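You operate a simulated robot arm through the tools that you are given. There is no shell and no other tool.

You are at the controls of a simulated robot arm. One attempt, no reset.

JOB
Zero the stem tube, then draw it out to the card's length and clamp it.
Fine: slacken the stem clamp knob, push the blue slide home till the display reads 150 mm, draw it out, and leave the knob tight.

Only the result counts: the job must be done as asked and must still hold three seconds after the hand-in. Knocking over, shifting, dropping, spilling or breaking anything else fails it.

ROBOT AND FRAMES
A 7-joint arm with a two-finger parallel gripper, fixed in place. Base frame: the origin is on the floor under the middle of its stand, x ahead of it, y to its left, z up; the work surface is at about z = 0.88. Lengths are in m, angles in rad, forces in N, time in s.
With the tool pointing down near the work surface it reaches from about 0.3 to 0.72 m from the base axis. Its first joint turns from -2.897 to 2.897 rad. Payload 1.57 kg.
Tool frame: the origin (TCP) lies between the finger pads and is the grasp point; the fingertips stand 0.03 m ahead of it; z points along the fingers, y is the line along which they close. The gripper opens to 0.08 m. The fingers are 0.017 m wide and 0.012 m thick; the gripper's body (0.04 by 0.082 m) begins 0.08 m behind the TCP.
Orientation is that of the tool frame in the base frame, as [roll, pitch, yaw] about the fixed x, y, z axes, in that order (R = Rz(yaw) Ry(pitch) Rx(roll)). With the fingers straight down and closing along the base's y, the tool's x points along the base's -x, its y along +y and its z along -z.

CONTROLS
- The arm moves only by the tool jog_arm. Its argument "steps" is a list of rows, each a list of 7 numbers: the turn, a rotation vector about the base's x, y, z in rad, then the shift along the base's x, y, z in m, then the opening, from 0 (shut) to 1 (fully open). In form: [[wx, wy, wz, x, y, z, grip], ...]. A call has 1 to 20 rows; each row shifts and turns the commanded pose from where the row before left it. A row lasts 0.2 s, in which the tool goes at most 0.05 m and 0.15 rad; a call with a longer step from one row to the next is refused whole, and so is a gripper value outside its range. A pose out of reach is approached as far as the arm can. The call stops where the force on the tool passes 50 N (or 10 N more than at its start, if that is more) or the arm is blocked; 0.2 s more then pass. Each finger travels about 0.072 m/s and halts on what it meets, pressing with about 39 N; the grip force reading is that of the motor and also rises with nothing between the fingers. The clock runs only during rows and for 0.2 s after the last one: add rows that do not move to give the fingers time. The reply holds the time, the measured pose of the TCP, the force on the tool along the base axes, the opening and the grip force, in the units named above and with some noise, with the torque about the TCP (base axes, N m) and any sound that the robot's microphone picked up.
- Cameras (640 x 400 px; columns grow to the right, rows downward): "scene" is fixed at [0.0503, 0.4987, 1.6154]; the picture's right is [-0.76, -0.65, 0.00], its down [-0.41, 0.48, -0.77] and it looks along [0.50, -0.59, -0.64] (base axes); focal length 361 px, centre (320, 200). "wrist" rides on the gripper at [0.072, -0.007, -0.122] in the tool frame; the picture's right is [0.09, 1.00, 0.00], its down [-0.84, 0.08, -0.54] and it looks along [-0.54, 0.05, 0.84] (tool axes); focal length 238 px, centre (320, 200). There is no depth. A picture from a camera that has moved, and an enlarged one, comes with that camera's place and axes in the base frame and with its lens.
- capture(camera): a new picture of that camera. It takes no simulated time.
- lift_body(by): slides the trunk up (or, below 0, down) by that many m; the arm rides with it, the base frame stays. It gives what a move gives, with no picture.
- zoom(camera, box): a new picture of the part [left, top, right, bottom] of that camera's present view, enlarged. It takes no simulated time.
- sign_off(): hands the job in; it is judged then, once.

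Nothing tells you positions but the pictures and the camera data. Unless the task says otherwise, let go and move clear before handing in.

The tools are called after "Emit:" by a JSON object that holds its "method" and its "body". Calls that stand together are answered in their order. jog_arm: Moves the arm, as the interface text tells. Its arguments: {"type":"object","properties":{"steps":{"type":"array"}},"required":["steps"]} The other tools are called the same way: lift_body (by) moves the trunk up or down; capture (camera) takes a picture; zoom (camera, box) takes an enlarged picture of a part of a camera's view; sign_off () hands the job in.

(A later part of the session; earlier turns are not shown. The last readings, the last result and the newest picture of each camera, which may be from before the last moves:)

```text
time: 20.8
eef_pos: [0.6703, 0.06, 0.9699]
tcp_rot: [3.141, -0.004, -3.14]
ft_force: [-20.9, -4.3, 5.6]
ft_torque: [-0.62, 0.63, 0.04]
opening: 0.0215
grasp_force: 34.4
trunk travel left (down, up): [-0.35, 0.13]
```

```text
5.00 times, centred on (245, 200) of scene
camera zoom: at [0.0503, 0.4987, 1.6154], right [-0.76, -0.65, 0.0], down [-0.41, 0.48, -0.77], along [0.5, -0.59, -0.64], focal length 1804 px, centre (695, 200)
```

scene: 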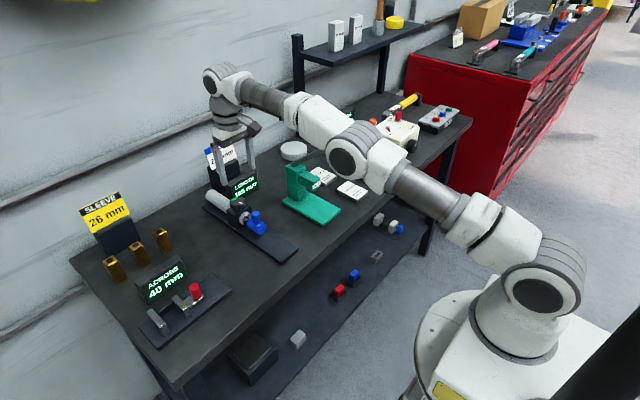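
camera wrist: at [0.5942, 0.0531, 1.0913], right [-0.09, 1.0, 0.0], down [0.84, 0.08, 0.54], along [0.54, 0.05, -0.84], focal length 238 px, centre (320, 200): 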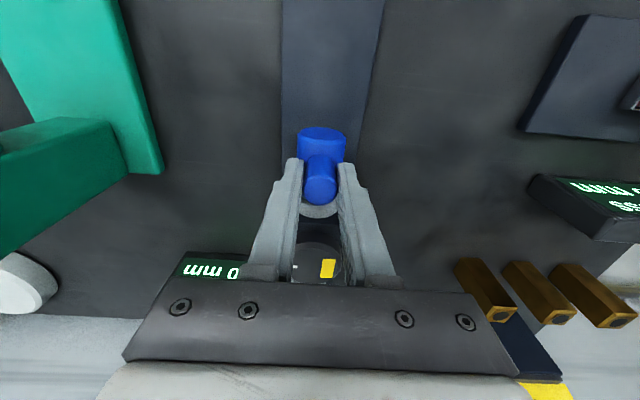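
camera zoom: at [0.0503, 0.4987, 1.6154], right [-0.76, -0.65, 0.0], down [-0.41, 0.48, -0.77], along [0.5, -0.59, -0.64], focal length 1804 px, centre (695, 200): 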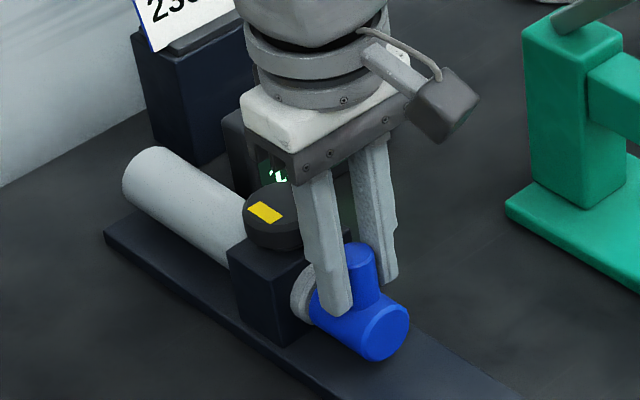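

The slide is against its stop at about 150 mm (21 N push, last digit 0, 15 mm travelled). Now I draw it out in −x smoothly by 75 mm and read the display.

Emit:
{"method": "jog_arm", "body": {"steps": [[0, 0, 0, -0.003, 0, 0, 0], [0, 0, 0, -0.005, 0, 0, 0], [0, 0, 0, -0.006, 0, 0, 0], [0, 0, 0, -0.006, 0, 0, 0], [0, 0, 0, -0.006, 0, 0, 0], [0, 0, 0, -0.006, 0, 0, 0], [0, 0, 0, -0.006, 0, 0, 0], [0, 0, 0, -0.006, 0, 0, 0], [0, 0, 0, -0.006, 0, 0, 0], [0, 0, 0, -0.006, 0, 0, 0], [0, 0, 0, -0.006, 0, 0, 0], [0, 0, 0, -0.006, 0, 0, 0], [0, 0, 0, -0.005, 0, 0, 0], [0, 0, 0, -0.003, 0, 0, 0], [0, 0, 0, 0, 0, 0, 0]]}}

Emit:
{"method": "zoom", "body": {"camera": "scene", "box": [215, 150, 295, 250]}}

Emit:
{"method": "capture", "body": {"camera": "wrist"}}

```text
time: 24.0
eef_pos: [0.5952, 0.0608, 0.9685]
tcp_rot: [-3.14, 0.0, -3.141]
ft_force: [0.1, -10.3, 6.6]
ft_torque: [-0.75, -0.23, -0.04]
opening: 0.0215
grasp_force: 34.6
trunk travel left (down, up): [-0.35, 0.13]
```

```text
4.00 times, centred on (255, 200) of scene
camera zoom: at [0.0503, 0.4987, 1.6154], right [-0.76, -0.65, 0.0], down [-0.41, 0.48, -0.77], along [0.5, -0.59, -0.64], focal length 1444 px, centre (580, 200)
```

zoom: 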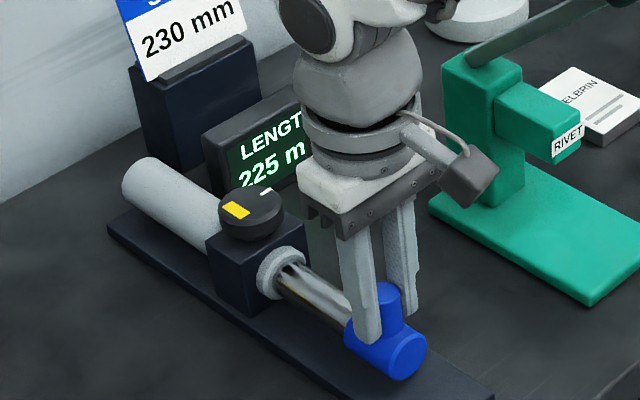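

```text
taken
camera wrist: at [0.5224, 0.0532, 1.0912], right [-0.09, 1.0, 0.0], down [0.84, 0.08, 0.54], along [0.54, 0.05, -0.84], focal length 238 px, centre (320, 200)
```

wrist: 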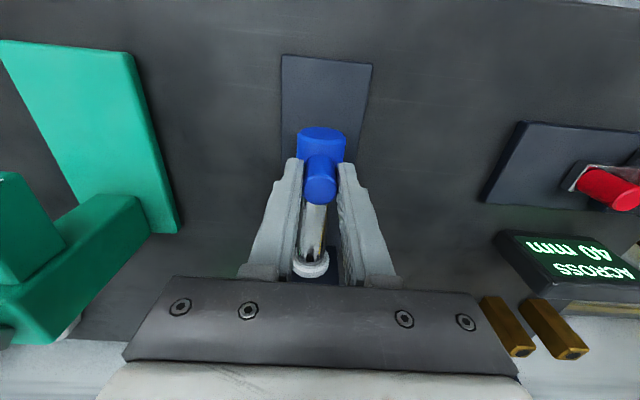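

The display reads 225 mm, matching 75 mm of travel. I'll draw the remaining 5 mm slowly.

Emit:
{"method": "jog_arm", "body": {"steps": [[0, 0, 0, -0.002, 0, 0, 0], [0, 0, 0, -0.002, 0, 0, 0], [0, 0, 0, -0.001, 0, 0, 0], [0, 0, 0, 0, 0, 0, 0]]}}

Emit:
{"method": "zoom", "body": {"camera": "scene", "box": [220, 160, 280, 220]}}

```text
time: 25.0
eef_pos: [0.5909, 0.0603, 0.9688]
tcp_rot: [3.138, 0.0, 3.142]
ft_force: [-0.6, -7.2, 5.1]
ft_torque: [-0.68, 0.14, -0.03]
opening: 0.0213
grasp_force: 34.3
trunk travel left (down, up): [-0.35, 0.13]
```

```text
6.67 times, centred on (250, 190) of scene
camera zoom: at [0.0503, 0.4987, 1.6154], right [-0.76, -0.65, 0.0], down [-0.41, 0.48, -0.77], along [0.5, -0.59, -0.64], focal length 2406 px, centre (787, 267)
```

zoom: 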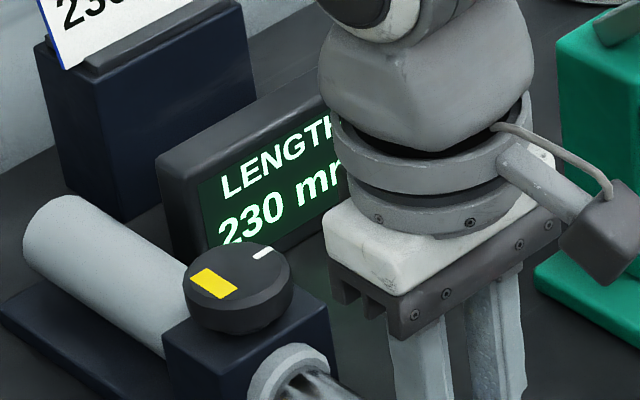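

The display reads 230 mm. I'll probe by small 0.3 mm steps to sit in the middle of the 230 window rather than at its edge.

Emit:
{"method": "jog_arm", "body": {"steps": [[0, 0, 0, -0.0003, 0, 0, 0], [0, 0, 0, 0, 0, 0, 0]]}}

Emit:
{"method": "zoom", "body": {"camera": "scene", "box": [220, 160, 280, 220]}}

```text
time: 25.6
eef_pos: [0.5891, 0.0591, 0.9694]
tcp_rot: [-3.141, 0.001, 3.14]
ft_force: [1.1, -6.1, 3.4]
ft_torque: [-0.67, -0.29, 0.01]
opening: 0.0213
grasp_force: 34.4
trunk travel left (down, up): [-0.35, 0.13]
```

```text
6.67 times, centred on (250, 190) of scene
camera zoom: at [0.0503, 0.4987, 1.6154], right [-0.76, -0.65, 0.0], down [-0.41, 0.48, -0.77], along [0.5, -0.59, -0.64], focal length 2406 px, centre (787, 267)
```

zoom: 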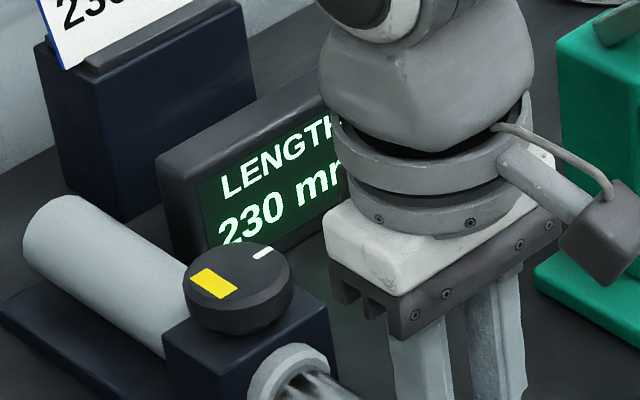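

Still 230 mm. One more 0.3 mm outward step to locate the upper edge.

Emit:
{"method": "jog_arm", "body": {"steps": [[0, 0, 0, -0.0003, 0, 0, 0], [0, 0, 0, 0, 0, 0, 0]]}}

Emit:
{"method": "zoom", "body": {"camera": "scene", "box": [220, 160, 280, 220]}}

```text
time: 26.2
eef_pos: [0.5889, 0.0611, 0.9689]
tcp_rot: [3.141, -0.002, 3.141]
ft_force: [0.6, -5.8, 3.2]
ft_torque: [-0.61, -0.19, 0.02]
opening: 0.0214
grasp_force: 34.7
trunk travel left (down, up): [-0.35, 0.13]
```

```text
6.67 times, centred on (250, 190) of scene
camera zoom: at [0.0503, 0.4987, 1.6154], right [-0.76, -0.65, 0.0], down [-0.41, 0.48, -0.77], along [0.5, -0.59, -0.64], focal length 2406 px, centre (787, 267)
```

zoom: 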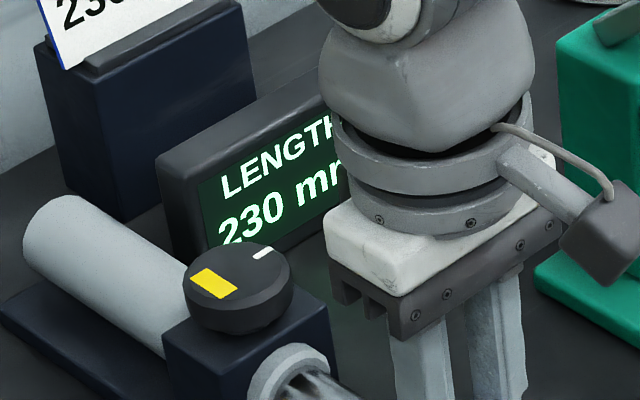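

Emit:
{"method": "jog_arm", "body": {"steps": [[0, 0, 0, -0.0003, 0, 0, 0], [0, 0, 0, 0, 0, 0, 0]]}}

Emit:
{"method": "zoom", "body": {"camera": "scene", "box": [220, 160, 280, 220]}}

```text
time: 26.8
eef_pos: [0.5902, 0.0603, 0.9684]
tcp_rot: [3.141, 0.0, -3.141]
ft_force: [1.1, -7.1, 2.3]
ft_torque: [-0.65, -0.36, -0.05]
opening: 0.0214
grasp_force: 34.1
trunk travel left (down, up): [-0.35, 0.13]
```

```text
6.67 times, centred on (250, 190) of scene
camera zoom: at [0.0503, 0.4987, 1.6154], right [-0.76, -0.65, 0.0], down [-0.41, 0.48, -0.77], along [0.5, -0.59, -0.64], focal length 2406 px, centre (787, 267)
```

zoom: 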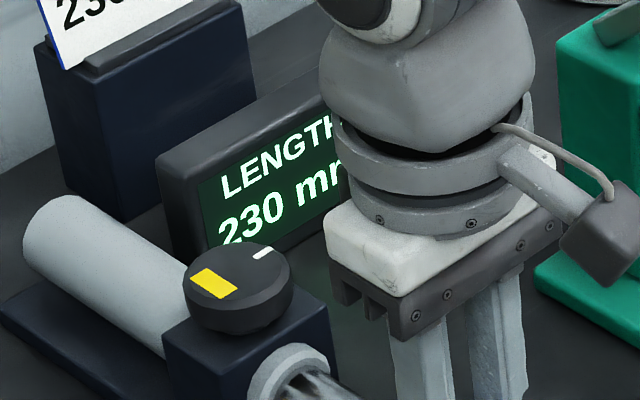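

Emit:
{"method": "jog_arm", "body": {"steps": [[0, 0, 0, -0.0003, 0, 0, 0], [0, 0, 0, 0, 0, 0, 0]]}}

Emit:
{"method": "zoom", "body": {"camera": "scene", "box": [220, 160, 280, 220]}}

```text
time: 27.4
eef_pos: [0.5891, 0.0596, 0.9682]
tcp_rot: [-3.141, 0.001, -3.141]
ft_force: [0.1, -6.6, 4.1]
ft_torque: [-0.66, 0.17, 0.0]
opening: 0.0215
grasp_force: 34.3
trunk travel left (down, up): [-0.35, 0.13]
```

```text
6.67 times, centred on (250, 190) of scene
camera zoom: at [0.0503, 0.4987, 1.6154], right [-0.76, -0.65, 0.0], down [-0.41, 0.48, -0.77], along [0.5, -0.59, -0.64], focal length 2406 px, centre (787, 267)
```

zoom: 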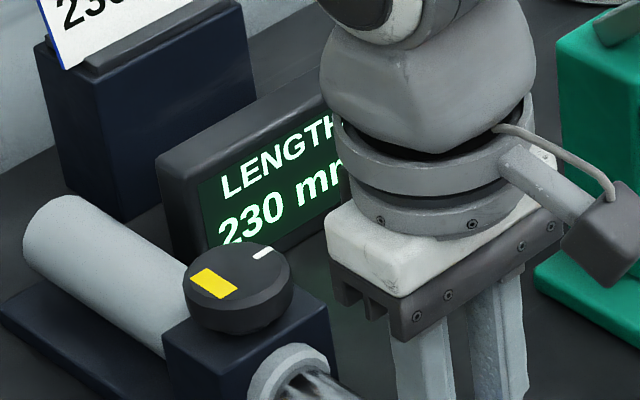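

Moving 1.2 mm without the last digit changing, plus the earlier early "0", tells me the display steps in 5 mm increments. So 230 covers about 227.5–232.5, and I'll find both switch points and set the middle. Continuing outward first.

Emit:
{"method": "jog_arm", "body": {"steps": [[0, 0, 0, -0.001, 0, 0, 0], [0, 0, 0, -0.001, 0, 0, 0], [0, 0, 0, 0, 0, 0, 0], [0, 0, 0, 0, 0, 0, 0]]}}

Emit:
{"method": "zoom", "body": {"camera": "scene", "box": [220, 160, 280, 220]}}

```text
time: 28.4
eef_pos: [0.5882, 0.0607, 0.9694]
tcp_rot: [-3.142, 0.0, 3.142]
ft_force: [0.4, -8.8, 0.8]
ft_torque: [-0.68, -0.42, 0.03]
opening: 0.0213
grasp_force: 34.8
trunk travel left (down, up): [-0.35, 0.13]
```

```text
6.67 times, centred on (250, 190) of scene
camera zoom: at [0.0503, 0.4987, 1.6154], right [-0.76, -0.65, 0.0], down [-0.41, 0.48, -0.77], along [0.5, -0.59, -0.64], focal length 2406 px, centre (787, 267)
```

zoom: 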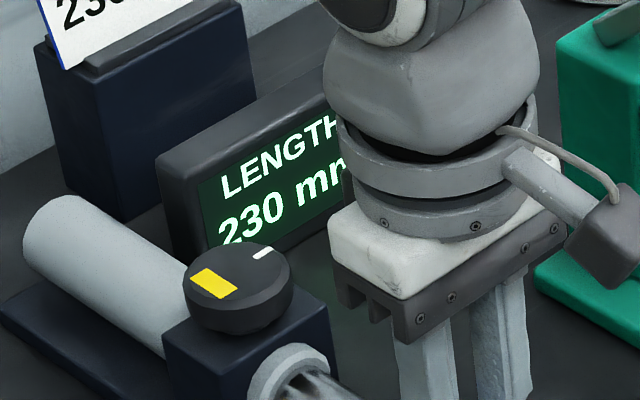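

Still 230 after 3.2 mm, confirming the coarse display. I'll keep stepping outward by 0.5 mm to find the switch to 235.

Emit:
{"method": "jog_arm", "body": {"steps": [[0, 0, 0, -0.0005, 0, 0, 0], [0, 0, 0, 0, 0, 0, 0]]}}

Emit:
{"method": "zoom", "body": {"camera": "scene", "box": [220, 160, 280, 220]}}

```text
time: 29.0
eef_pos: [0.5881, 0.0596, 0.9697]
tcp_rot: [3.141, -0.001, -3.141]
ft_force: [0.0, -9.2, 2.4]
ft_torque: [-0.74, -0.01, -0.02]
opening: 0.0216
grasp_force: 35.1
trunk travel left (down, up): [-0.35, 0.13]
```

```text
6.67 times, centred on (250, 190) of scene
camera zoom: at [0.0503, 0.4987, 1.6154], right [-0.76, -0.65, 0.0], down [-0.41, 0.48, -0.77], along [0.5, -0.59, -0.64], focal length 2406 px, centre (787, 267)
```

zoom: 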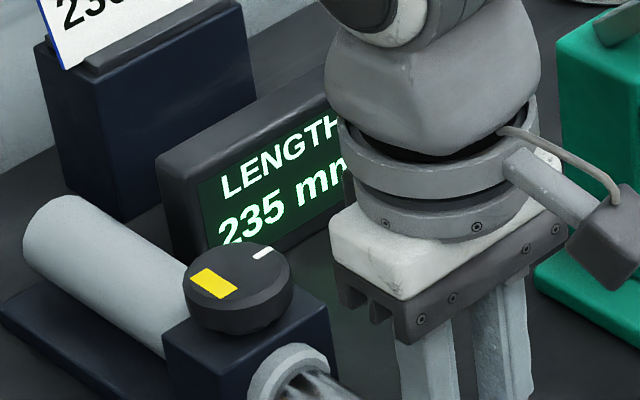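

The display switched to 235 at about 67.45 mm of commanded travel, which should be the 232.5 mm point. I'll go back in to find the lower switch (230→225, expected 5 mm further in).

Emit:
{"method": "jog_arm", "body": {"steps": [[0, 0, 0, 0.001, 0, 0, 0], [0, 0, 0, 0.001, 0, 0, 0], [0, 0, 0, 0.001, 0, 0, 0], [0, 0, 0, 0.001, 0, 0, 0], [0, 0, 0, 0.0007, 0, 0, 0], [0, 0, 0, 0, 0, 0, 0]]}}

Emit:
{"method": "zoom", "body": {"camera": "scene", "box": [220, 160, 280, 220]}}

```text
time: 30.4
eef_pos: [0.5916, 0.0601, 0.9695]
tcp_rot: [-3.142, 0.001, 3.141]
ft_force: [-2.2, -10.6, 5.9]
ft_torque: [-0.77, 0.52, -0.07]
opening: 0.0216
grasp_force: 35.2
trunk travel left (down, up): [-0.35, 0.13]
```

```text
6.67 times, centred on (250, 190) of scene
camera zoom: at [0.0503, 0.4987, 1.6154], right [-0.76, -0.65, 0.0], down [-0.41, 0.48, -0.77], along [0.5, -0.59, -0.64], focal length 2406 px, centre (787, 267)
```

zoom: 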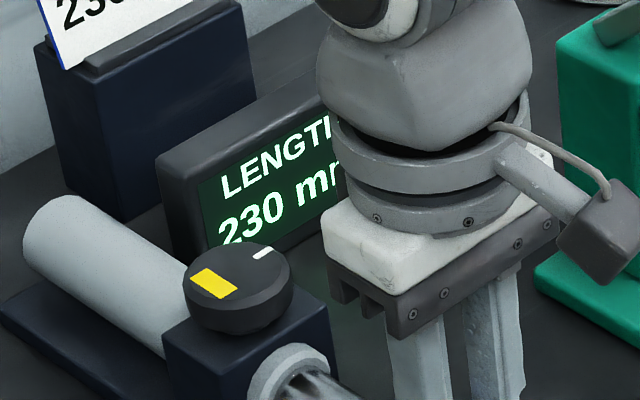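

Emit:
{"method": "jog_arm", "body": {"steps": [[0, 0, 0, 0.0004, 0, 0, 0], [0, 0, 0, 0, 0, 0, 0]]}}

Emit:
{"method": "zoom", "body": {"camera": "scene", "box": [225, 170, 275, 210]}}

Emit:
{"method": "jog_arm", "body": {"steps": [[0, 0, 0, 0.0004, 0, 0, 0], [0, 0, 0, 0, 0, 0, 0]]}}

Emit:
{"method": "zoom", "body": {"camera": "scene", "box": [225, 170, 275, 210]}}

```text
time: 31.0
eef_pos: [0.5917, 0.0593, 0.9685]
tcp_rot: [-3.141, 0.001, -3.141]
ft_force: [-0.9, -10.4, 5.0]
ft_torque: [-0.76, 0.02, 0.02]
opening: 0.0216
grasp_force: 34.5
trunk travel left (down, up): [-0.35, 0.13]
```

```text
10.00 times, centred on (250, 190) of scene
camera zoom: at [0.0503, 0.4987, 1.6154], right [-0.76, -0.65, 0.0], down [-0.41, 0.48, -0.77], along [0.5, -0.59, -0.64], focal length 3609 px, centre (1020, 300)
```

zoom: 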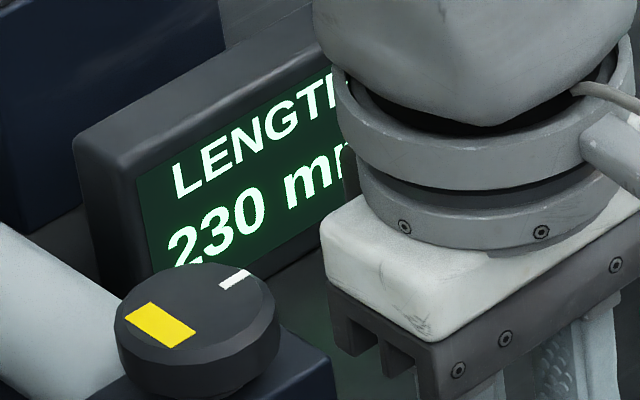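

```text
time: 31.6
eef_pos: [0.592, 0.0596, 0.9685]
tcp_rot: [-3.14, 0.001, 3.141]
ft_force: [-1.0, -9.2, 6.2]
ft_torque: [-0.73, 0.29, 0.01]
opening: 0.0212
grasp_force: 34.6
trunk travel left (down, up): [-0.35, 0.13]
```

```text
10.00 times, centred on (250, 190) of scene
camera zoom: at [0.0503, 0.4987, 1.6154], right [-0.76, -0.65, 0.0], down [-0.41, 0.48, -0.77], along [0.5, -0.59, -0.64], focal length 3609 px, centre (1020, 300)
```

zoom: 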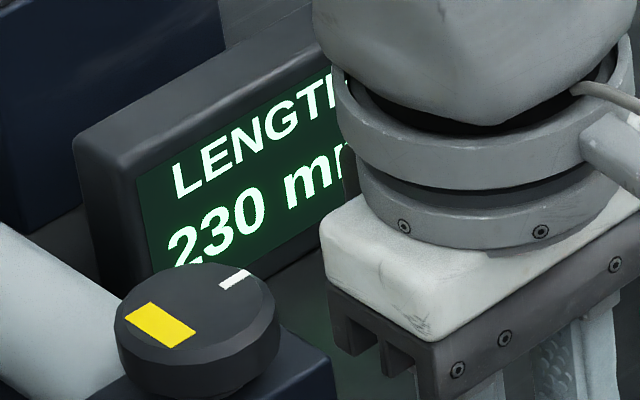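

Emit:
{"method": "jog_arm", "body": {"steps": [[0, 0, 0, 0.0003, 0, 0, 0], [0, 0, 0, 0, 0, 0, 0]]}}

Emit:
{"method": "zoom", "body": {"camera": "scene", "box": [225, 170, 275, 210]}}

Emit:
{"method": "jog_arm", "body": {"steps": [[0, 0, 0, 0.0003, 0, 0, 0], [0, 0, 0, 0, 0, 0, 0]]}}

Emit:
{"method": "zoom", "body": {"camera": "scene", "box": [225, 170, 275, 210]}}

```text
time: 32.2
eef_pos: [0.5922, 0.0606, 0.9694]
tcp_rot: [3.141, 0.002, 3.141]
ft_force: [0.0, -7.6, 7.2]
ft_torque: [-0.69, 0.34, -0.02]
opening: 0.0211
grasp_force: 34.4
trunk travel left (down, up): [-0.35, 0.13]
```

```text
10.00 times, centred on (250, 190) of scene
camera zoom: at [0.0503, 0.4987, 1.6154], right [-0.76, -0.65, 0.0], down [-0.41, 0.48, -0.77], along [0.5, -0.59, -0.64], focal length 3609 px, centre (1020, 300)
```

zoom: 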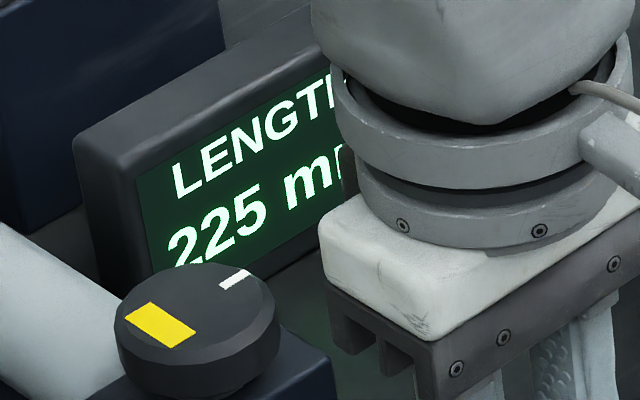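

```text
time: 32.8
eef_pos: [0.5927, 0.0597, 0.9685]
tcp_rot: [3.141, 0.002, -3.141]
ft_force: [0.1, -7.5, 6.2]
ft_torque: [-0.7, -0.24, 0.03]
opening: 0.0214
grasp_force: 34.6
trunk travel left (down, up): [-0.35, 0.13]
```

```text
10.00 times, centred on (250, 190) of scene
camera zoom: at [0.0503, 0.4987, 1.6154], right [-0.76, -0.65, 0.0], down [-0.41, 0.48, -0.77], along [0.5, -0.59, -0.64], focal length 3609 px, centre (1020, 300)
```

zoom: 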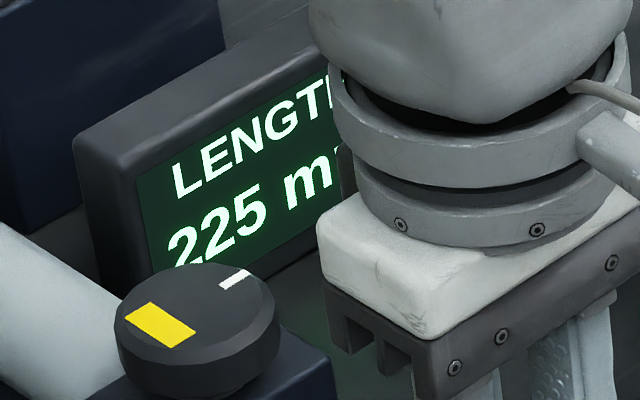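

The inward switch to 225 came at about 62.05 mm commanded, and the outward switch to 235 at about 67.45, so there's roughly 0.4 mm of lost motion. I'll confirm the outward 225→230 switch, expected near 62.45, then go 2.5 mm past it.

Emit:
{"method": "jog_arm", "body": {"steps": [[0, 0, 0, -0.0007, 0, 0, 0], [0, 0, 0, 0, 0, 0, 0]]}}

Emit:
{"method": "zoom", "body": {"camera": "scene", "box": [225, 170, 275, 210]}}

Emit:
{"method": "jog_arm", "body": {"steps": [[0, 0, 0, -0.0003, 0, 0, 0], [0, 0, 0, 0, 0, 0, 0]]}}

Emit:
{"method": "zoom", "body": {"camera": "scene", "box": [225, 170, 275, 210]}}

```text
time: 33.4
eef_pos: [0.5934, 0.0606, 0.9703]
tcp_rot: [-3.141, 0.002, 3.14]
ft_force: [0.6, -7.8, 6.0]
ft_torque: [-0.69, -0.07, -0.01]
opening: 0.0211
grasp_force: 34.6
trunk travel left (down, up): [-0.35, 0.13]
```

```text
10.00 times, centred on (250, 190) of scene
camera zoom: at [0.0503, 0.4987, 1.6154], right [-0.76, -0.65, 0.0], down [-0.41, 0.48, -0.77], along [0.5, -0.59, -0.64], focal length 3609 px, centre (1020, 300)
```

zoom: 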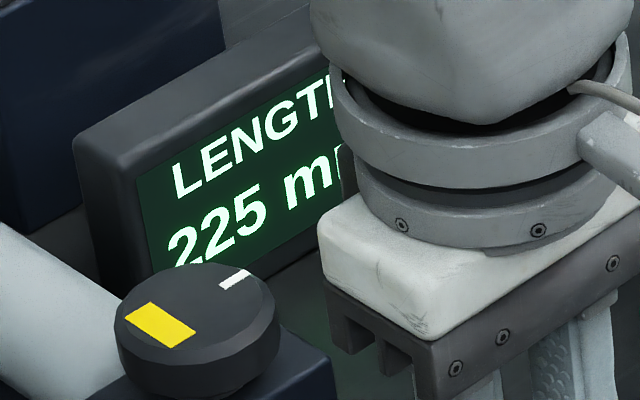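

```text
time: 34.0
eef_pos: [0.5923, 0.0599, 0.9699]
tcp_rot: [3.141, 0.002, -3.141]
ft_force: [1.1, -6.1, 5.0]
ft_torque: [-0.65, -0.32, 0.02]
opening: 0.0215
grasp_force: 34.7
trunk travel left (down, up): [-0.35, 0.13]
```

```text
10.00 times, centred on (250, 190) of scene
camera zoom: at [0.0503, 0.4987, 1.6154], right [-0.76, -0.65, 0.0], down [-0.41, 0.48, -0.77], along [0.5, -0.59, -0.64], focal length 3609 px, centre (1020, 300)
```

zoom: 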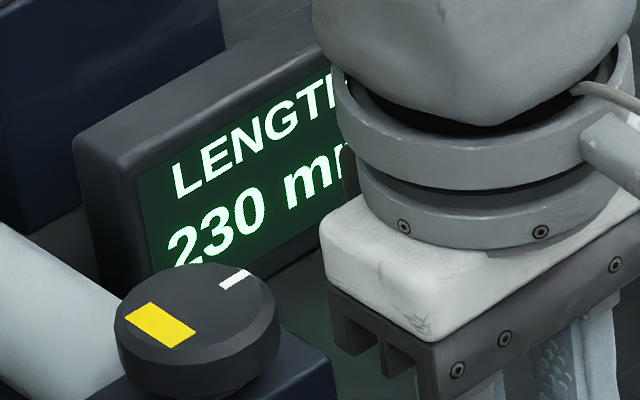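

The outward 225→230 switch falls at 62.45 mm, exactly 5 mm from the 235 switch, so the true 230.0 mm point is 64.95 mm commanded, approached outward. I'll move there and hold.

Emit:
{"method": "jog_arm", "body": {"steps": [[0, 0, 0, -0.001, 0, 0, 0], [0, 0, 0, -0.001, 0, 0, 0], [0, 0, 0, -0.00035, 0, 0, 0], [0, 0, 0, 0, 0, 0, 0], [0, 0, 0, 0, 0, 0, 0]]}}

Emit:
{"method": "zoom", "body": {"camera": "scene", "box": [225, 170, 305, 250]}}

Emit:
{"method": "zoom", "body": {"camera": "scene", "box": [255, 210, 285, 240]}}

```text
time: 35.2
eef_pos: [0.5892, 0.0598, 0.969]
tcp_rot: [3.142, 0.001, -3.141]
ft_force: [0.2, -5.7, 5.2]
ft_torque: [-0.66, -0.23, 0.03]
opening: 0.0213
grasp_force: 34.5
trunk travel left (down, up): [-0.35, 0.13]
```

```text
5.00 times, centred on (265, 210) of scene
camera zoom: at [0.0503, 0.4987, 1.6154], right [-0.76, -0.65, 0.0], down [-0.41, 0.48, -0.77], along [0.5, -0.59, -0.64], focal length 1804 px, centre (595, 150)
```

zoom: 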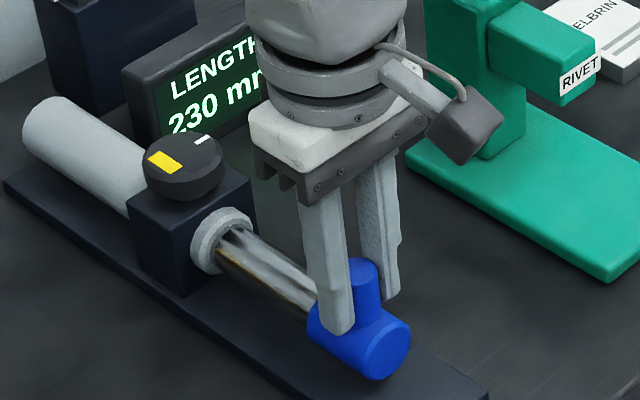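

```text
13.33 times, centred on (270, 225) of scene
camera zoom: at [0.0503, 0.4987, 1.6154], right [-0.76, -0.65, 0.0], down [-0.41, 0.48, -0.77], along [0.5, -0.59, -0.64], focal length 4812 px, centre (987, -133)
```

zoom: 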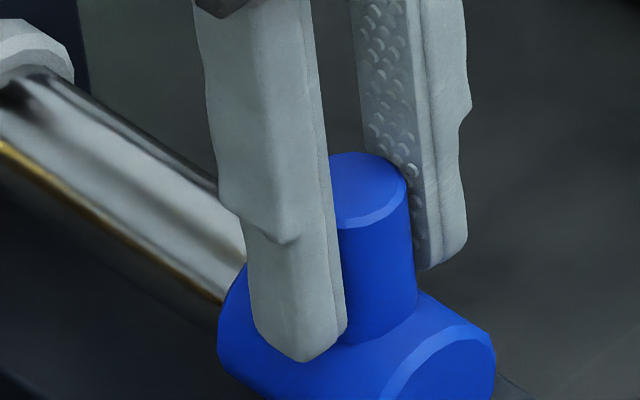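

The slide is at the target and this close view is a reference for spotting any drift. I'll open the fingers, rise straight up, and compare.

Emit:
{"method": "jog_arm", "body": {"steps": [[0, 0, 0, 0, 0, 0, 0.35], [0, 0, 0, 0, 0, 0, 0.5], [0, 0, 0, 0, 0, 0, 0.7], [0, 0, 0, 0, 0, 0, 0.7], [0, 0, 0, 0, 0, 0.02, 0.7], [0, 0, 0, 0, 0, 0.03, 0.7], [0, 0, 0, 0, 0, 0.03, 0.7], [0, 0, 0, 0, 0, 0, 0.7]]}}

Emit:
{"method": "zoom", "body": {"camera": "scene", "box": [225, 170, 305, 250]}}

Emit:
{"method": "zoom", "body": {"camera": "scene", "box": [255, 210, 285, 240]}}

```text
time: 37.0
eef_pos: [0.5893, 0.0597, 1.05]
tcp_rot: [-3.14, -0.002, 3.141]
ft_force: [0.0, 0.1, -0.4]
ft_torque: [0.03, 0.0, 0.05]
opening: 0.056
grasp_force: 0.1
trunk travel left (down, up): [-0.35, 0.13]
```

```text
5.00 times, centred on (265, 210) of scene
camera zoom: at [0.0503, 0.4987, 1.6154], right [-0.76, -0.65, 0.0], down [-0.41, 0.48, -0.77], along [0.5, -0.59, -0.64], focal length 1804 px, centre (595, 150)
```

zoom: 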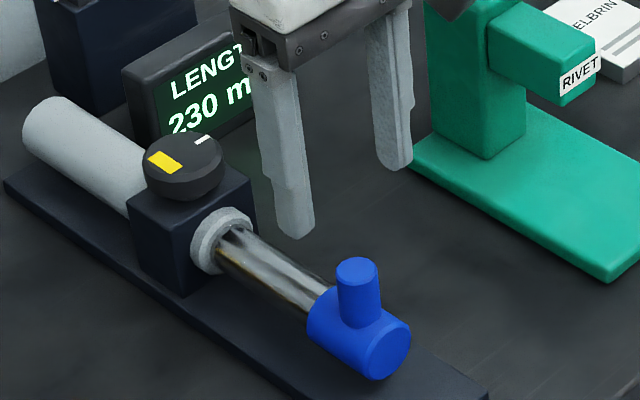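

```text
13.33 times, centred on (270, 225) of scene
camera zoom: at [0.0503, 0.4987, 1.6154], right [-0.76, -0.65, 0.0], down [-0.41, 0.48, -0.77], along [0.5, -0.59, -0.64], focal length 4812 px, centre (987, -133)
```

zoom: 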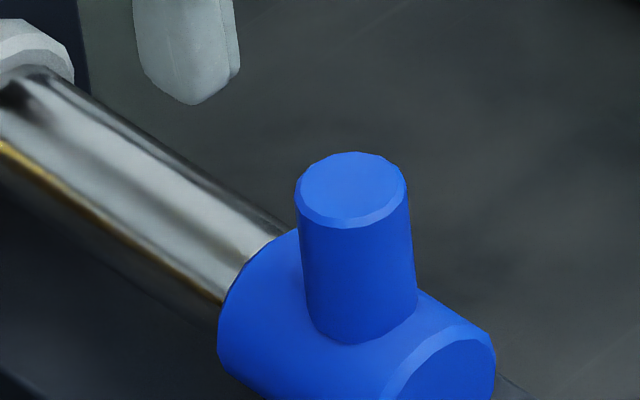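

The slide didn't move on release and the display reads 230 mm. Next I return to the knob in the same tilted, counter-clockwise pose I left it in, ready to turn it clockwise.

Emit:
{"method": "jog_arm", "body": {"steps": [[0, 0, 0, 0, 0, 0.015, 0.9], [0, -0.14, 0, 0, 0, 0, 0.9], [0, 0, 0.1215, 0.0228, 0, 0, 0.9], [0, 0, 0.1215, 0.0228, 0, 0, 0.9], [0, 0, 0.1215, 0.0228, -0.0004, 0, 0.9], [0, 0, 0.1215, 0.0228, -0.0004, 0, 0.9], [0, 0, 0.1215, 0.0228, -0.0004, 0, 0.9], [0, 0, 0.1215, 0.0228, -0.0004, 0, 0.9], [0, 0, 0, 0, 0, 0, 0.9]]}}

Emit:
{"method": "capture", "body": {"camera": "wrist"}}

Emit:
{"method": "zoom", "body": {"camera": "scene", "box": [205, 150, 295, 250]}}

```text
time: 39.0
eef_pos: [0.7272, 0.0606, 1.0635]
tcp_rot: [3.139, 0.14, -2.411]
ft_force: [0.4, -1.0, 0.2]
ft_torque: [0.03, 0.0, 0.0]
opening: 0.072
grasp_force: 0.0
trunk travel left (down, up): [-0.35, 0.13]
```

```text
taken
camera wrist: at [0.6648, -0.0041, 1.1745], right [-0.73, 0.68, -0.01], down [0.51, 0.56, 0.65], along [0.45, 0.47, -0.76], focal length 238 px, centre (320, 200)
```

wrist: 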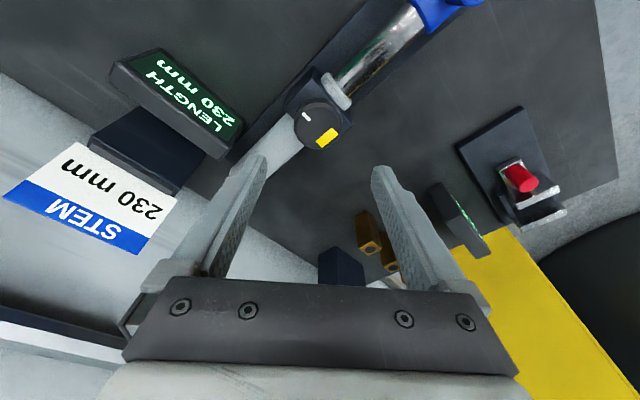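

```text
4.00 times, centred on (250, 200) of scene
camera zoom: at [0.0503, 0.4987, 1.6154], right [-0.76, -0.65, 0.0], down [-0.41, 0.48, -0.77], along [0.5, -0.59, -0.64], focal length 1444 px, centre (600, 200)
```

zoom: 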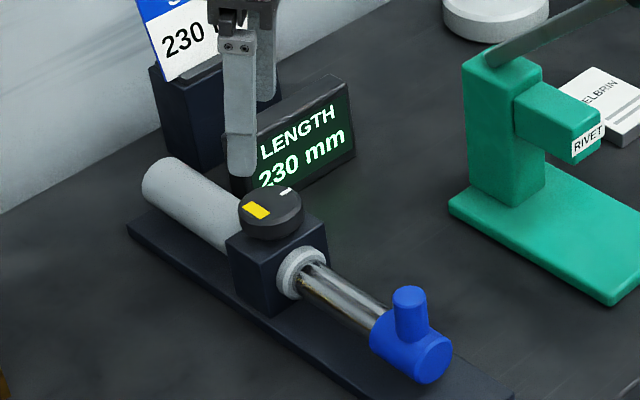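

The display clearly reads 230 mm. I'll shift slightly in y to centre on the knob axis and descend around the knob.

Emit:
{"method": "jog_arm", "body": {"steps": [[0, 0, 0, -0.0005, -0.002, -0.03, 0.9], [0, 0, 0, 0, 0, -0.03, 0.9], [0, 0, 0, 0, 0, -0.0205, 0.9], [0, 0, 0, 0, 0, 0, 0.9]]}}

Emit:
{"method": "capture", "body": {"camera": "wrist"}}

Emit:
{"method": "zoom", "body": {"camera": "scene", "box": [205, 150, 295, 250]}}

```text
time: 40.0
eef_pos: [0.7265, 0.0593, 0.9824]
tcp_rot: [3.141, 0.139, -2.41]
ft_force: [-0.3, 0.5, -0.7]
ft_torque: [0.01, 0.01, 0.04]
opening: 0.0718
grasp_force: 0.0
trunk travel left (down, up): [-0.35, 0.13]
```

```text
taken
camera wrist: at [0.6649, -0.0054, 1.0935], right [-0.73, 0.68, -0.01], down [0.51, 0.56, 0.65], along [0.45, 0.47, -0.76], focal length 238 px, centre (320, 200)
```

wrist: 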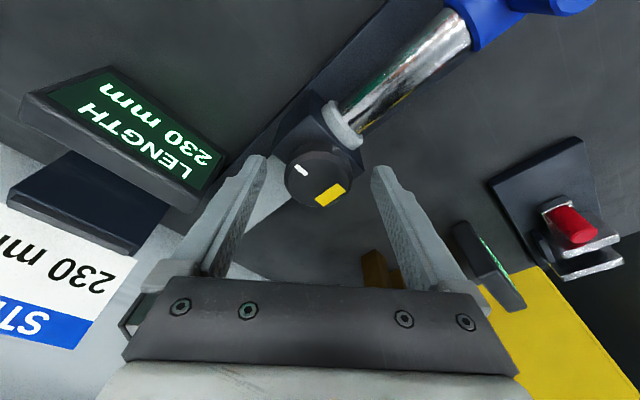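

```text
4.00 times, centred on (250, 200) of scene
camera zoom: at [0.0503, 0.4987, 1.6154], right [-0.76, -0.65, 0.0], down [-0.41, 0.48, -0.77], along [0.5, -0.59, -0.64], focal length 1444 px, centre (600, 200)
```

zoom: 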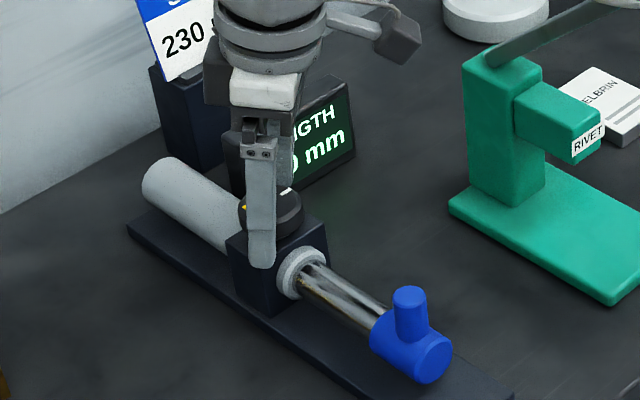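

The knob is midway between the fingertips. Closing on it.

Emit:
{"method": "jog_arm", "body": {"steps": [[0, 0, 0, 0, 0, 0, 0.6], [0, 0, 0, 0, 0, 0, 0.4], [0, 0, 0, 0, 0, 0, 0], [0, 0, 0, 0, 0, 0, 0]]}}

Emit:
{"method": "zoom", "body": {"camera": "scene", "box": [255, 210, 285, 240]}}

```text
time: 41.0
eef_pos: [0.7274, 0.0587, 0.9823]
tcp_rot: [-3.14, 0.139, -2.413]
ft_force: [4.0, -3.7, -0.3]
ft_torque: [-0.12, -0.34, 0.0]
opening: 0.0441
grasp_force: 44.8
trunk travel left (down, up): [-0.35, 0.13]
```

```text
13.33 times, centred on (270, 225) of scene
camera zoom: at [0.0503, 0.4987, 1.6154], right [-0.76, -0.65, 0.0], down [-0.41, 0.48, -0.77], along [0.5, -0.59, -0.64], focal length 4812 px, centre (987, -133)
```

zoom: 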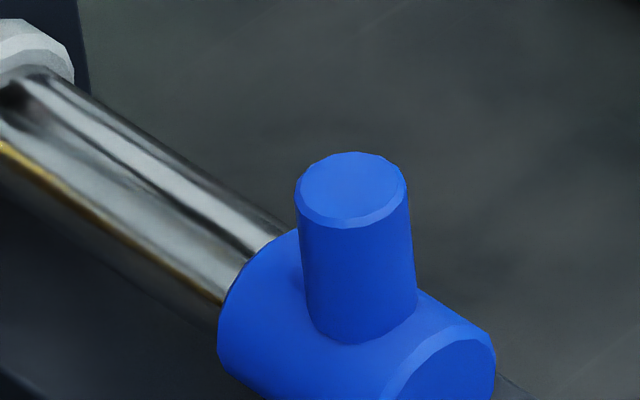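

The grip is good and the slide is unmoved. Now I turn the knob clockwise, first by 0.72 rad.

Emit:
{"method": "jog_arm", "body": {"steps": [[0, 0, -0.08, -0.0002, 0.0002, 0, 0], [0, 0, -0.08, -0.0002, 0.0002, 0, 0], [0, 0, -0.08, -0.0001, 0.0002, 0, 0], [0, 0, -0.08, -0.0001, 0.0002, 0, 0], [0, 0, -0.08, -0.0001, 0.0002, 0, 0], [0, 0, -0.08, -0.0001, 0.0003, 0, 0], [0, 0, -0.08, 0, 0.0003, 0, 0], [0, 0, -0.08, 0, 0.0003, 0, 0], [0, 0, -0.08, 0, 0.0003, 0, 0]]}}

Emit:
{"method": "capture", "body": {"camera": "wrist"}}

Emit:
{"method": "zoom", "body": {"camera": "scene", "box": [255, 210, 285, 240]}}

```text
time: 43.0
eef_pos: [0.7268, 0.0603, 0.9822]
tcp_rot: [3.141, 0.14, -3.133]
ft_force: [15.0, 2.6, -3.3]
ft_torque: [0.27, -1.18, 0.05]
opening: 0.044
grasp_force: 45.0
trunk travel left (down, up): [-0.35, 0.13]
```

```text
taken
camera wrist: at [0.6376, 0.0523, 1.0935], right [-0.1, 0.99, -0.01], down [0.75, 0.08, 0.65], along [0.65, 0.06, -0.76], focal length 238 px, centre (320, 200)
```

wrist: 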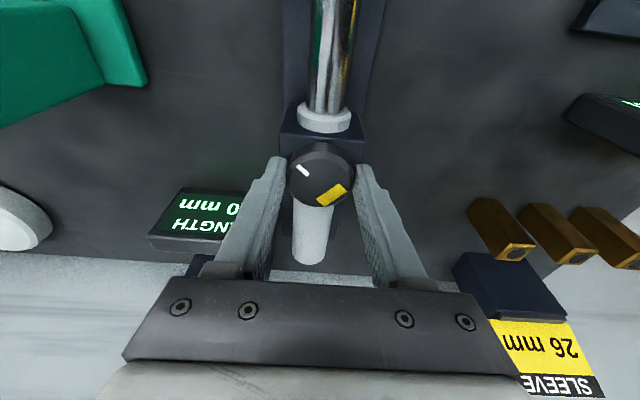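

```text
13.33 times, centred on (270, 225) of scene
camera zoom: at [0.0503, 0.4987, 1.6154], right [-0.76, -0.65, 0.0], down [-0.41, 0.48, -0.77], along [0.5, -0.59, -0.64], focal length 4812 px, centre (987, -133)
```

zoom: 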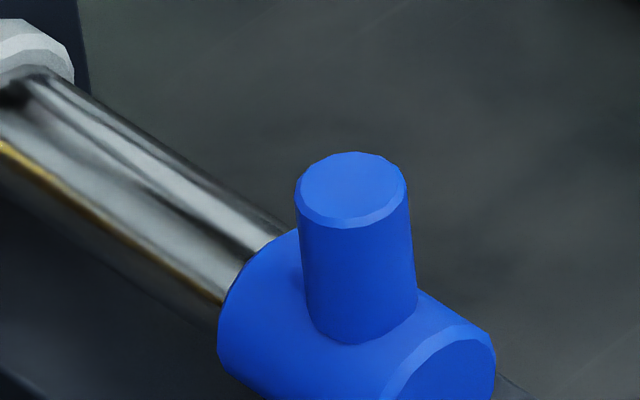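

The knob follows and the slide hasn't moved. I'll continue clockwise, easing the +x side load.

Emit:
{"method": "jog_arm", "body": {"steps": [[0, 0, -0.08, 0.0003, 0.0003, 0, 0], [0, 0, -0.08, 0.0003, 0.0003, 0, 0], [0, 0, -0.08, 0.0002, 0.0003, 0, 0], [0, 0, -0.08, 0.0001, 0.0002, 0, 0], [0, 0, -0.08, 0.0001, 0.0002, 0, 0], [0, 0, -0.08, 0.0001, 0.0002, 0, 0]]}}

Emit:
{"method": "capture", "body": {"camera": "wrist"}}

Emit:
{"method": "zoom", "body": {"camera": "scene", "box": [205, 150, 295, 250]}}

```text
time: 44.4
eef_pos: [0.726, 0.061, 0.9822]
tcp_rot: [3.142, 0.138, 2.673]
ft_force: [6.2, 3.0, 1.0]
ft_torque: [-0.05, 0.57, 0.09]
opening: 0.044
grasp_force: 45.1
trunk travel left (down, up): [-0.35, 0.13]
```

```text
taken
camera wrist: at [0.6448, 0.0955, 1.0938], right [0.37, 0.93, -0.01], down [0.71, -0.27, 0.65], along [0.6, -0.25, -0.76], focal length 238 px, centre (320, 200)
```

wrist: 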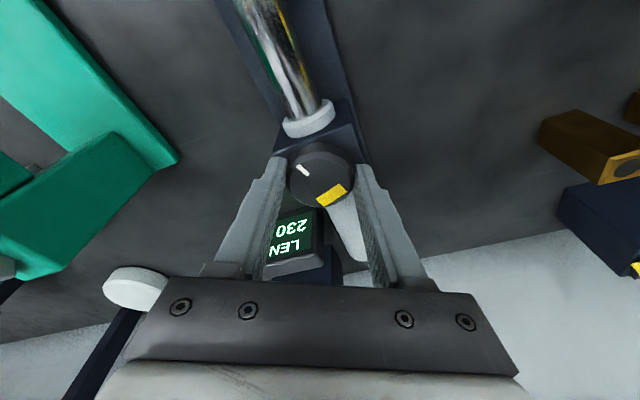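

```text
4.00 times, centred on (250, 200) of scene
camera zoom: at [0.0503, 0.4987, 1.6154], right [-0.76, -0.65, 0.0], down [-0.41, 0.48, -0.77], along [0.5, -0.59, -0.64], focal length 1444 px, centre (600, 200)
```

zoom: 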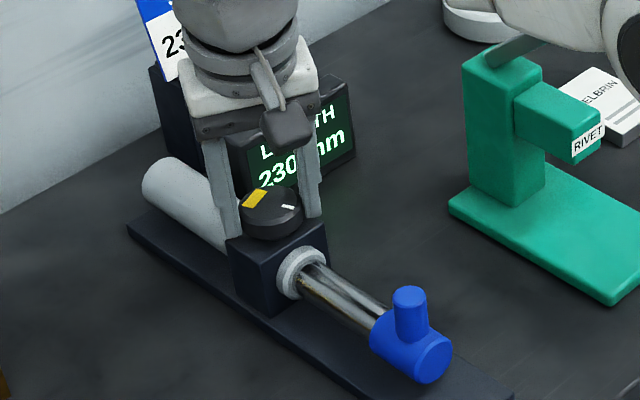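

The lamp is still yellow at about 0.28 rad from its original angle; display still 230. Continuing clockwise in finer steps and watching the torque.

Emit:
{"method": "jog_arm", "body": {"steps": [[0, 0, -0.07, 0.0002, 0.0002, 0, 0], [0, 0, -0.07, 0.0002, 0.0002, 0, 0], [0, 0, -0.07, 0.0002, 0.0002, 0, 0], [0, 0, -0.05, 0.0001, 0.0002, 0, 0]]}}

Emit:
{"method": "capture", "body": {"camera": "wrist"}}

Emit:
{"method": "zoom", "body": {"camera": "scene", "box": [205, 150, 295, 250]}}

```text
time: 45.4
eef_pos: [0.7272, 0.0629, 0.9833]
tcp_rot: [3.141, 0.141, 2.412]
ft_force: [4.9, 3.7, 1.5]
ft_torque: [0.47, 1.0, 0.12]
opening: 0.0442
grasp_force: 45.0
trunk travel left (down, up): [-0.35, 0.13]
```

```text
taken
camera wrist: at [0.6565, 0.1159, 1.0937], right [0.6, 0.8, -0.01], down [0.61, -0.44, 0.65], along [0.52, -0.4, -0.76], focal length 238 px, centre (320, 200)
```

wrist: 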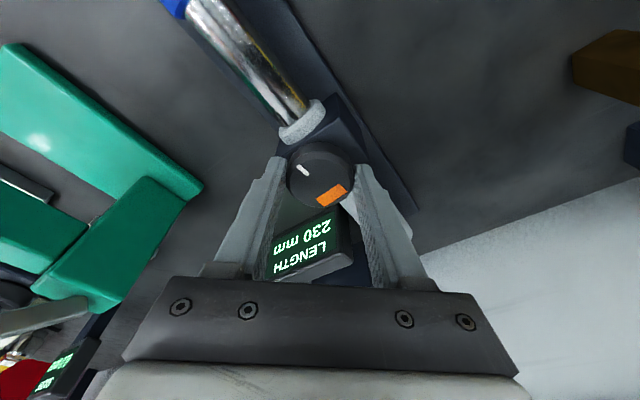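

```text
4.00 times, centred on (250, 200) of scene
camera zoom: at [0.0503, 0.4987, 1.6154], right [-0.76, -0.65, 0.0], down [-0.41, 0.48, -0.77], along [0.5, -0.59, -0.64], focal length 1444 px, centre (600, 200)
```

zoom: 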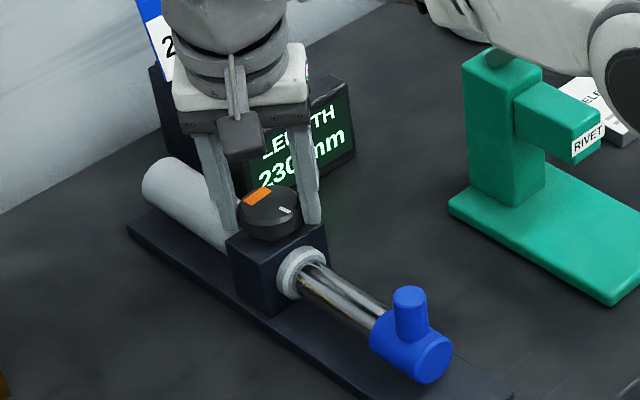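

The lamp has gone orange and the display still shows 230. I'll keep tightening clockwise in small steps until it turns green and the torque rises.

Emit:
{"method": "jog_arm", "body": {"steps": [[0, 0, -0.05, 0.0001, 0.0001, 0, 0], [0, 0, -0.05, 0.0001, 0.0001, 0, 0], [0, 0, -0.05, 0.0001, 0.0001, 0, 0]]}}

Emit:
{"method": "capture", "body": {"camera": "wrist"}}

Emit:
{"method": "zoom", "body": {"camera": "scene", "box": [205, 150, 295, 250]}}

```text
time: 46.2
eef_pos: [0.7285, 0.0635, 0.9826]
tcp_rot: [-3.139, 0.14, 2.265]
ft_force: [0.4, 2.6, -0.3]
ft_torque: [-0.16, -0.14, 1.22]
opening: 0.0441
grasp_force: 44.9
trunk travel left (down, up): [-0.35, 0.13]
```

```text
taken
camera wrist: at [0.6655, 0.1264, 1.0936], right [0.71, 0.71, -0.01], down [0.54, -0.53, 0.65], along [0.45, -0.47, -0.76], focal length 238 px, centre (320, 200)
```

wrist: 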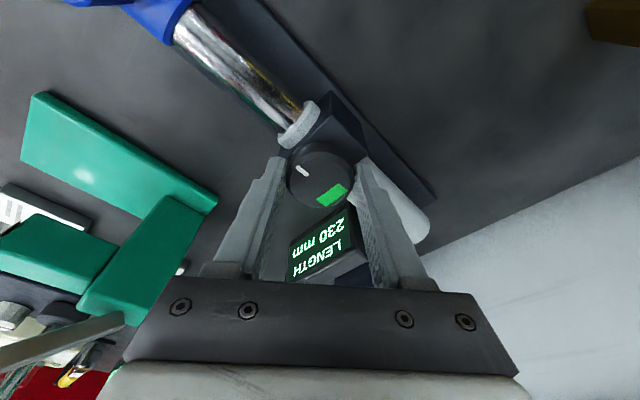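

```text
4.00 times, centred on (250, 200) of scene
camera zoom: at [0.0503, 0.4987, 1.6154], right [-0.76, -0.65, 0.0], down [-0.41, 0.48, -0.77], along [0.5, -0.59, -0.64], focal length 1444 px, centre (600, 200)
```

zoom: 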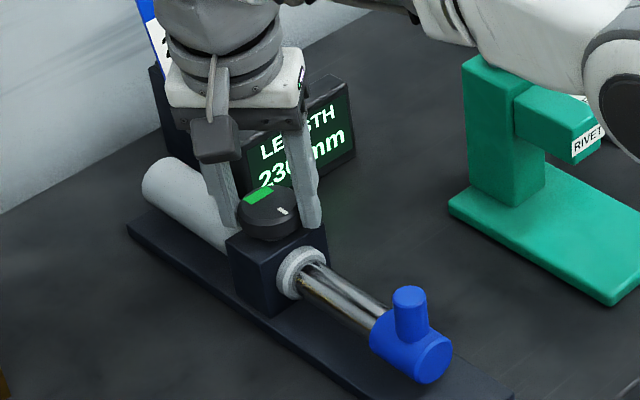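

The lamp is green and torque has risen to 1.2 N·m, so the clamp is biting. I'll add a small extra turn to make it firmly tight, then check.

Emit:
{"method": "jog_arm", "body": {"steps": [[0, 0, -0.04, 0, 0, 0, 0], [0, 0, -0.03, 0, 0, 0, 0], [0, 0, 0, 0, 0, 0, 0]]}}

Emit:
{"method": "capture", "body": {"camera": "wrist"}}

Emit:
{"method": "zoom", "body": {"camera": "scene", "box": [255, 210, 285, 240]}}

```text
time: 47.0
eef_pos: [0.7265, 0.0634, 0.983]
tcp_rot: [-3.141, 0.14, 2.191]
ft_force: [0.8, 4.0, -0.5]
ft_torque: [0.15, -0.13, 0.77]
opening: 0.0443
grasp_force: 45.0
trunk travel left (down, up): [-0.35, 0.13]
```

```text
taken
camera wrist: at [0.6705, 0.1305, 1.0937], right [0.76, 0.65, -0.01], down [0.5, -0.57, 0.65], along [0.42, -0.5, -0.76], focal length 238 px, centre (320, 200)
```

wrist: 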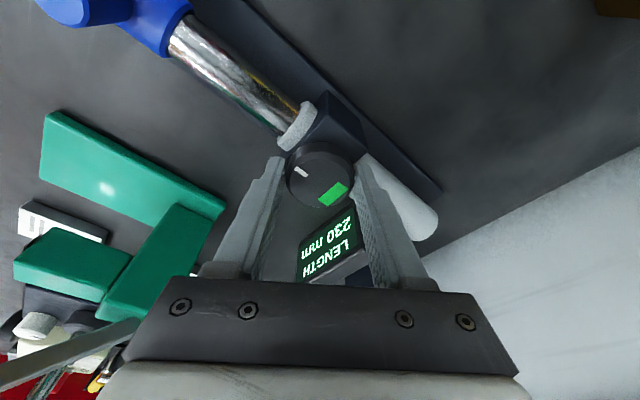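

```text
13.33 times, centred on (270, 225) of scene
camera zoom: at [0.0503, 0.4987, 1.6154], right [-0.76, -0.65, 0.0], down [-0.41, 0.48, -0.77], along [0.5, -0.59, -0.64], focal length 4812 px, centre (987, -133)
```

zoom: 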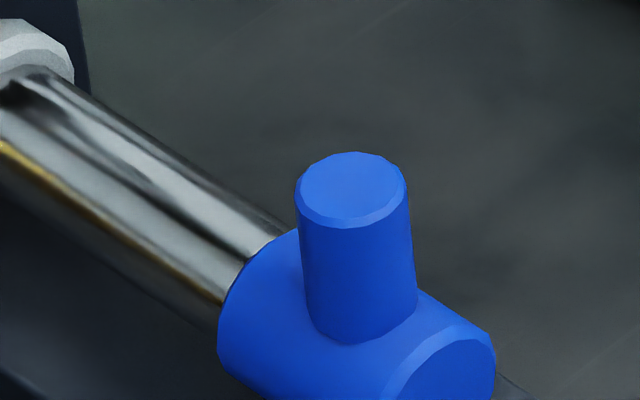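

The lamp stays green, the slide is pixel-for-pixel unmoved, and the grip is now slipping on the knob, so it's at its tight stop. I'll release and rise clear.

Emit:
{"method": "jog_arm", "body": {"steps": [[0, 0, 0, 0, 0, 0, 0.7], [0, 0, 0, 0, 0, 0, 0.85], [0, 0, 0, 0, 0, 0, 0.85], [0, 0, 0, 0, 0, 0.02, 0.85], [0, 0, 0, 0, 0, 0.03, 0.85], [0, 0, 0, 0, 0, 0.03, 0.85], [0, 0, 0, 0, 0, 0, 0.85]]}}

Emit:
{"method": "zoom", "body": {"camera": "scene", "box": [205, 150, 295, 250]}}

Emit:
{"method": "zoom", "body": {"camera": "scene", "box": [255, 210, 285, 240]}}

Emit:
{"method": "capture", "body": {"camera": "wrist"}}

```text
time: 48.6
eef_pos: [0.7262, 0.061, 1.0631]
tcp_rot: [-3.141, 0.141, 2.194]
ft_force: [0.8, 0.2, -0.3]
ft_torque: [0.03, -0.01, 0.01]
opening: 0.068
grasp_force: 0.0
trunk travel left (down, up): [-0.35, 0.13]
```

```text
4.00 times, centred on (250, 200) of scene
camera zoom: at [0.0503, 0.4987, 1.6154], right [-0.76, -0.65, 0.0], down [-0.41, 0.48, -0.77], along [0.5, -0.59, -0.64], focal length 1444 px, centre (600, 200)
```

zoom: 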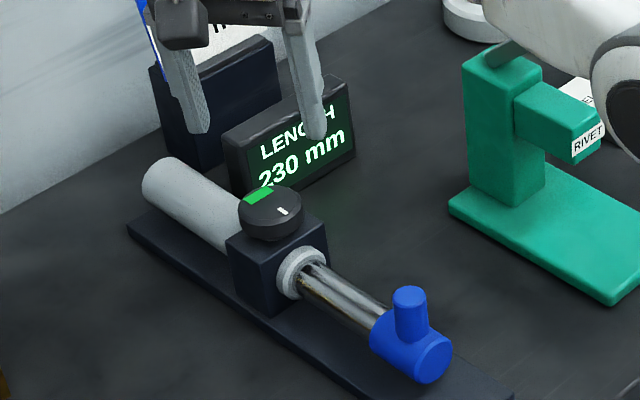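

```text
13.33 times, centred on (270, 225) of scene
camera zoom: at [0.0503, 0.4987, 1.6154], right [-0.76, -0.65, 0.0], down [-0.41, 0.48, -0.77], along [0.5, -0.59, -0.64], focal length 4812 px, centre (987, -133)
```

zoom: 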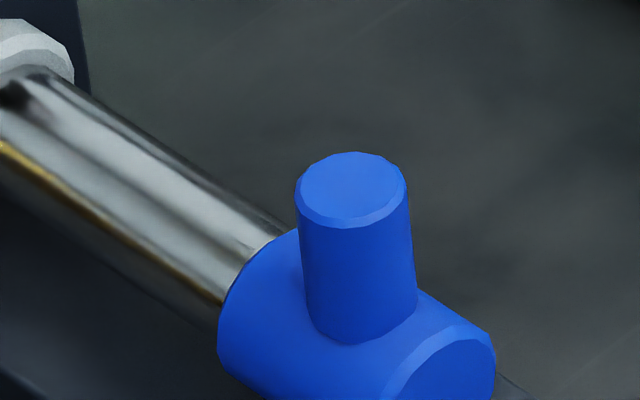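

```text
taken
camera wrist: at [0.669, 0.1293, 1.1737], right [0.76, 0.65, -0.01], down [0.5, -0.57, 0.65], along [0.42, -0.5, -0.76], focal length 238 px, centre (320, 200)
```

wrist: 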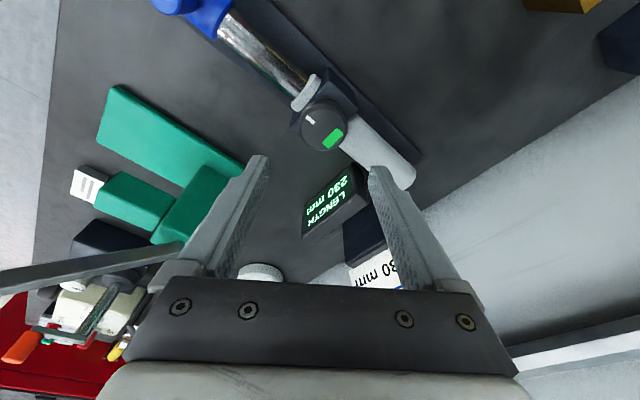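

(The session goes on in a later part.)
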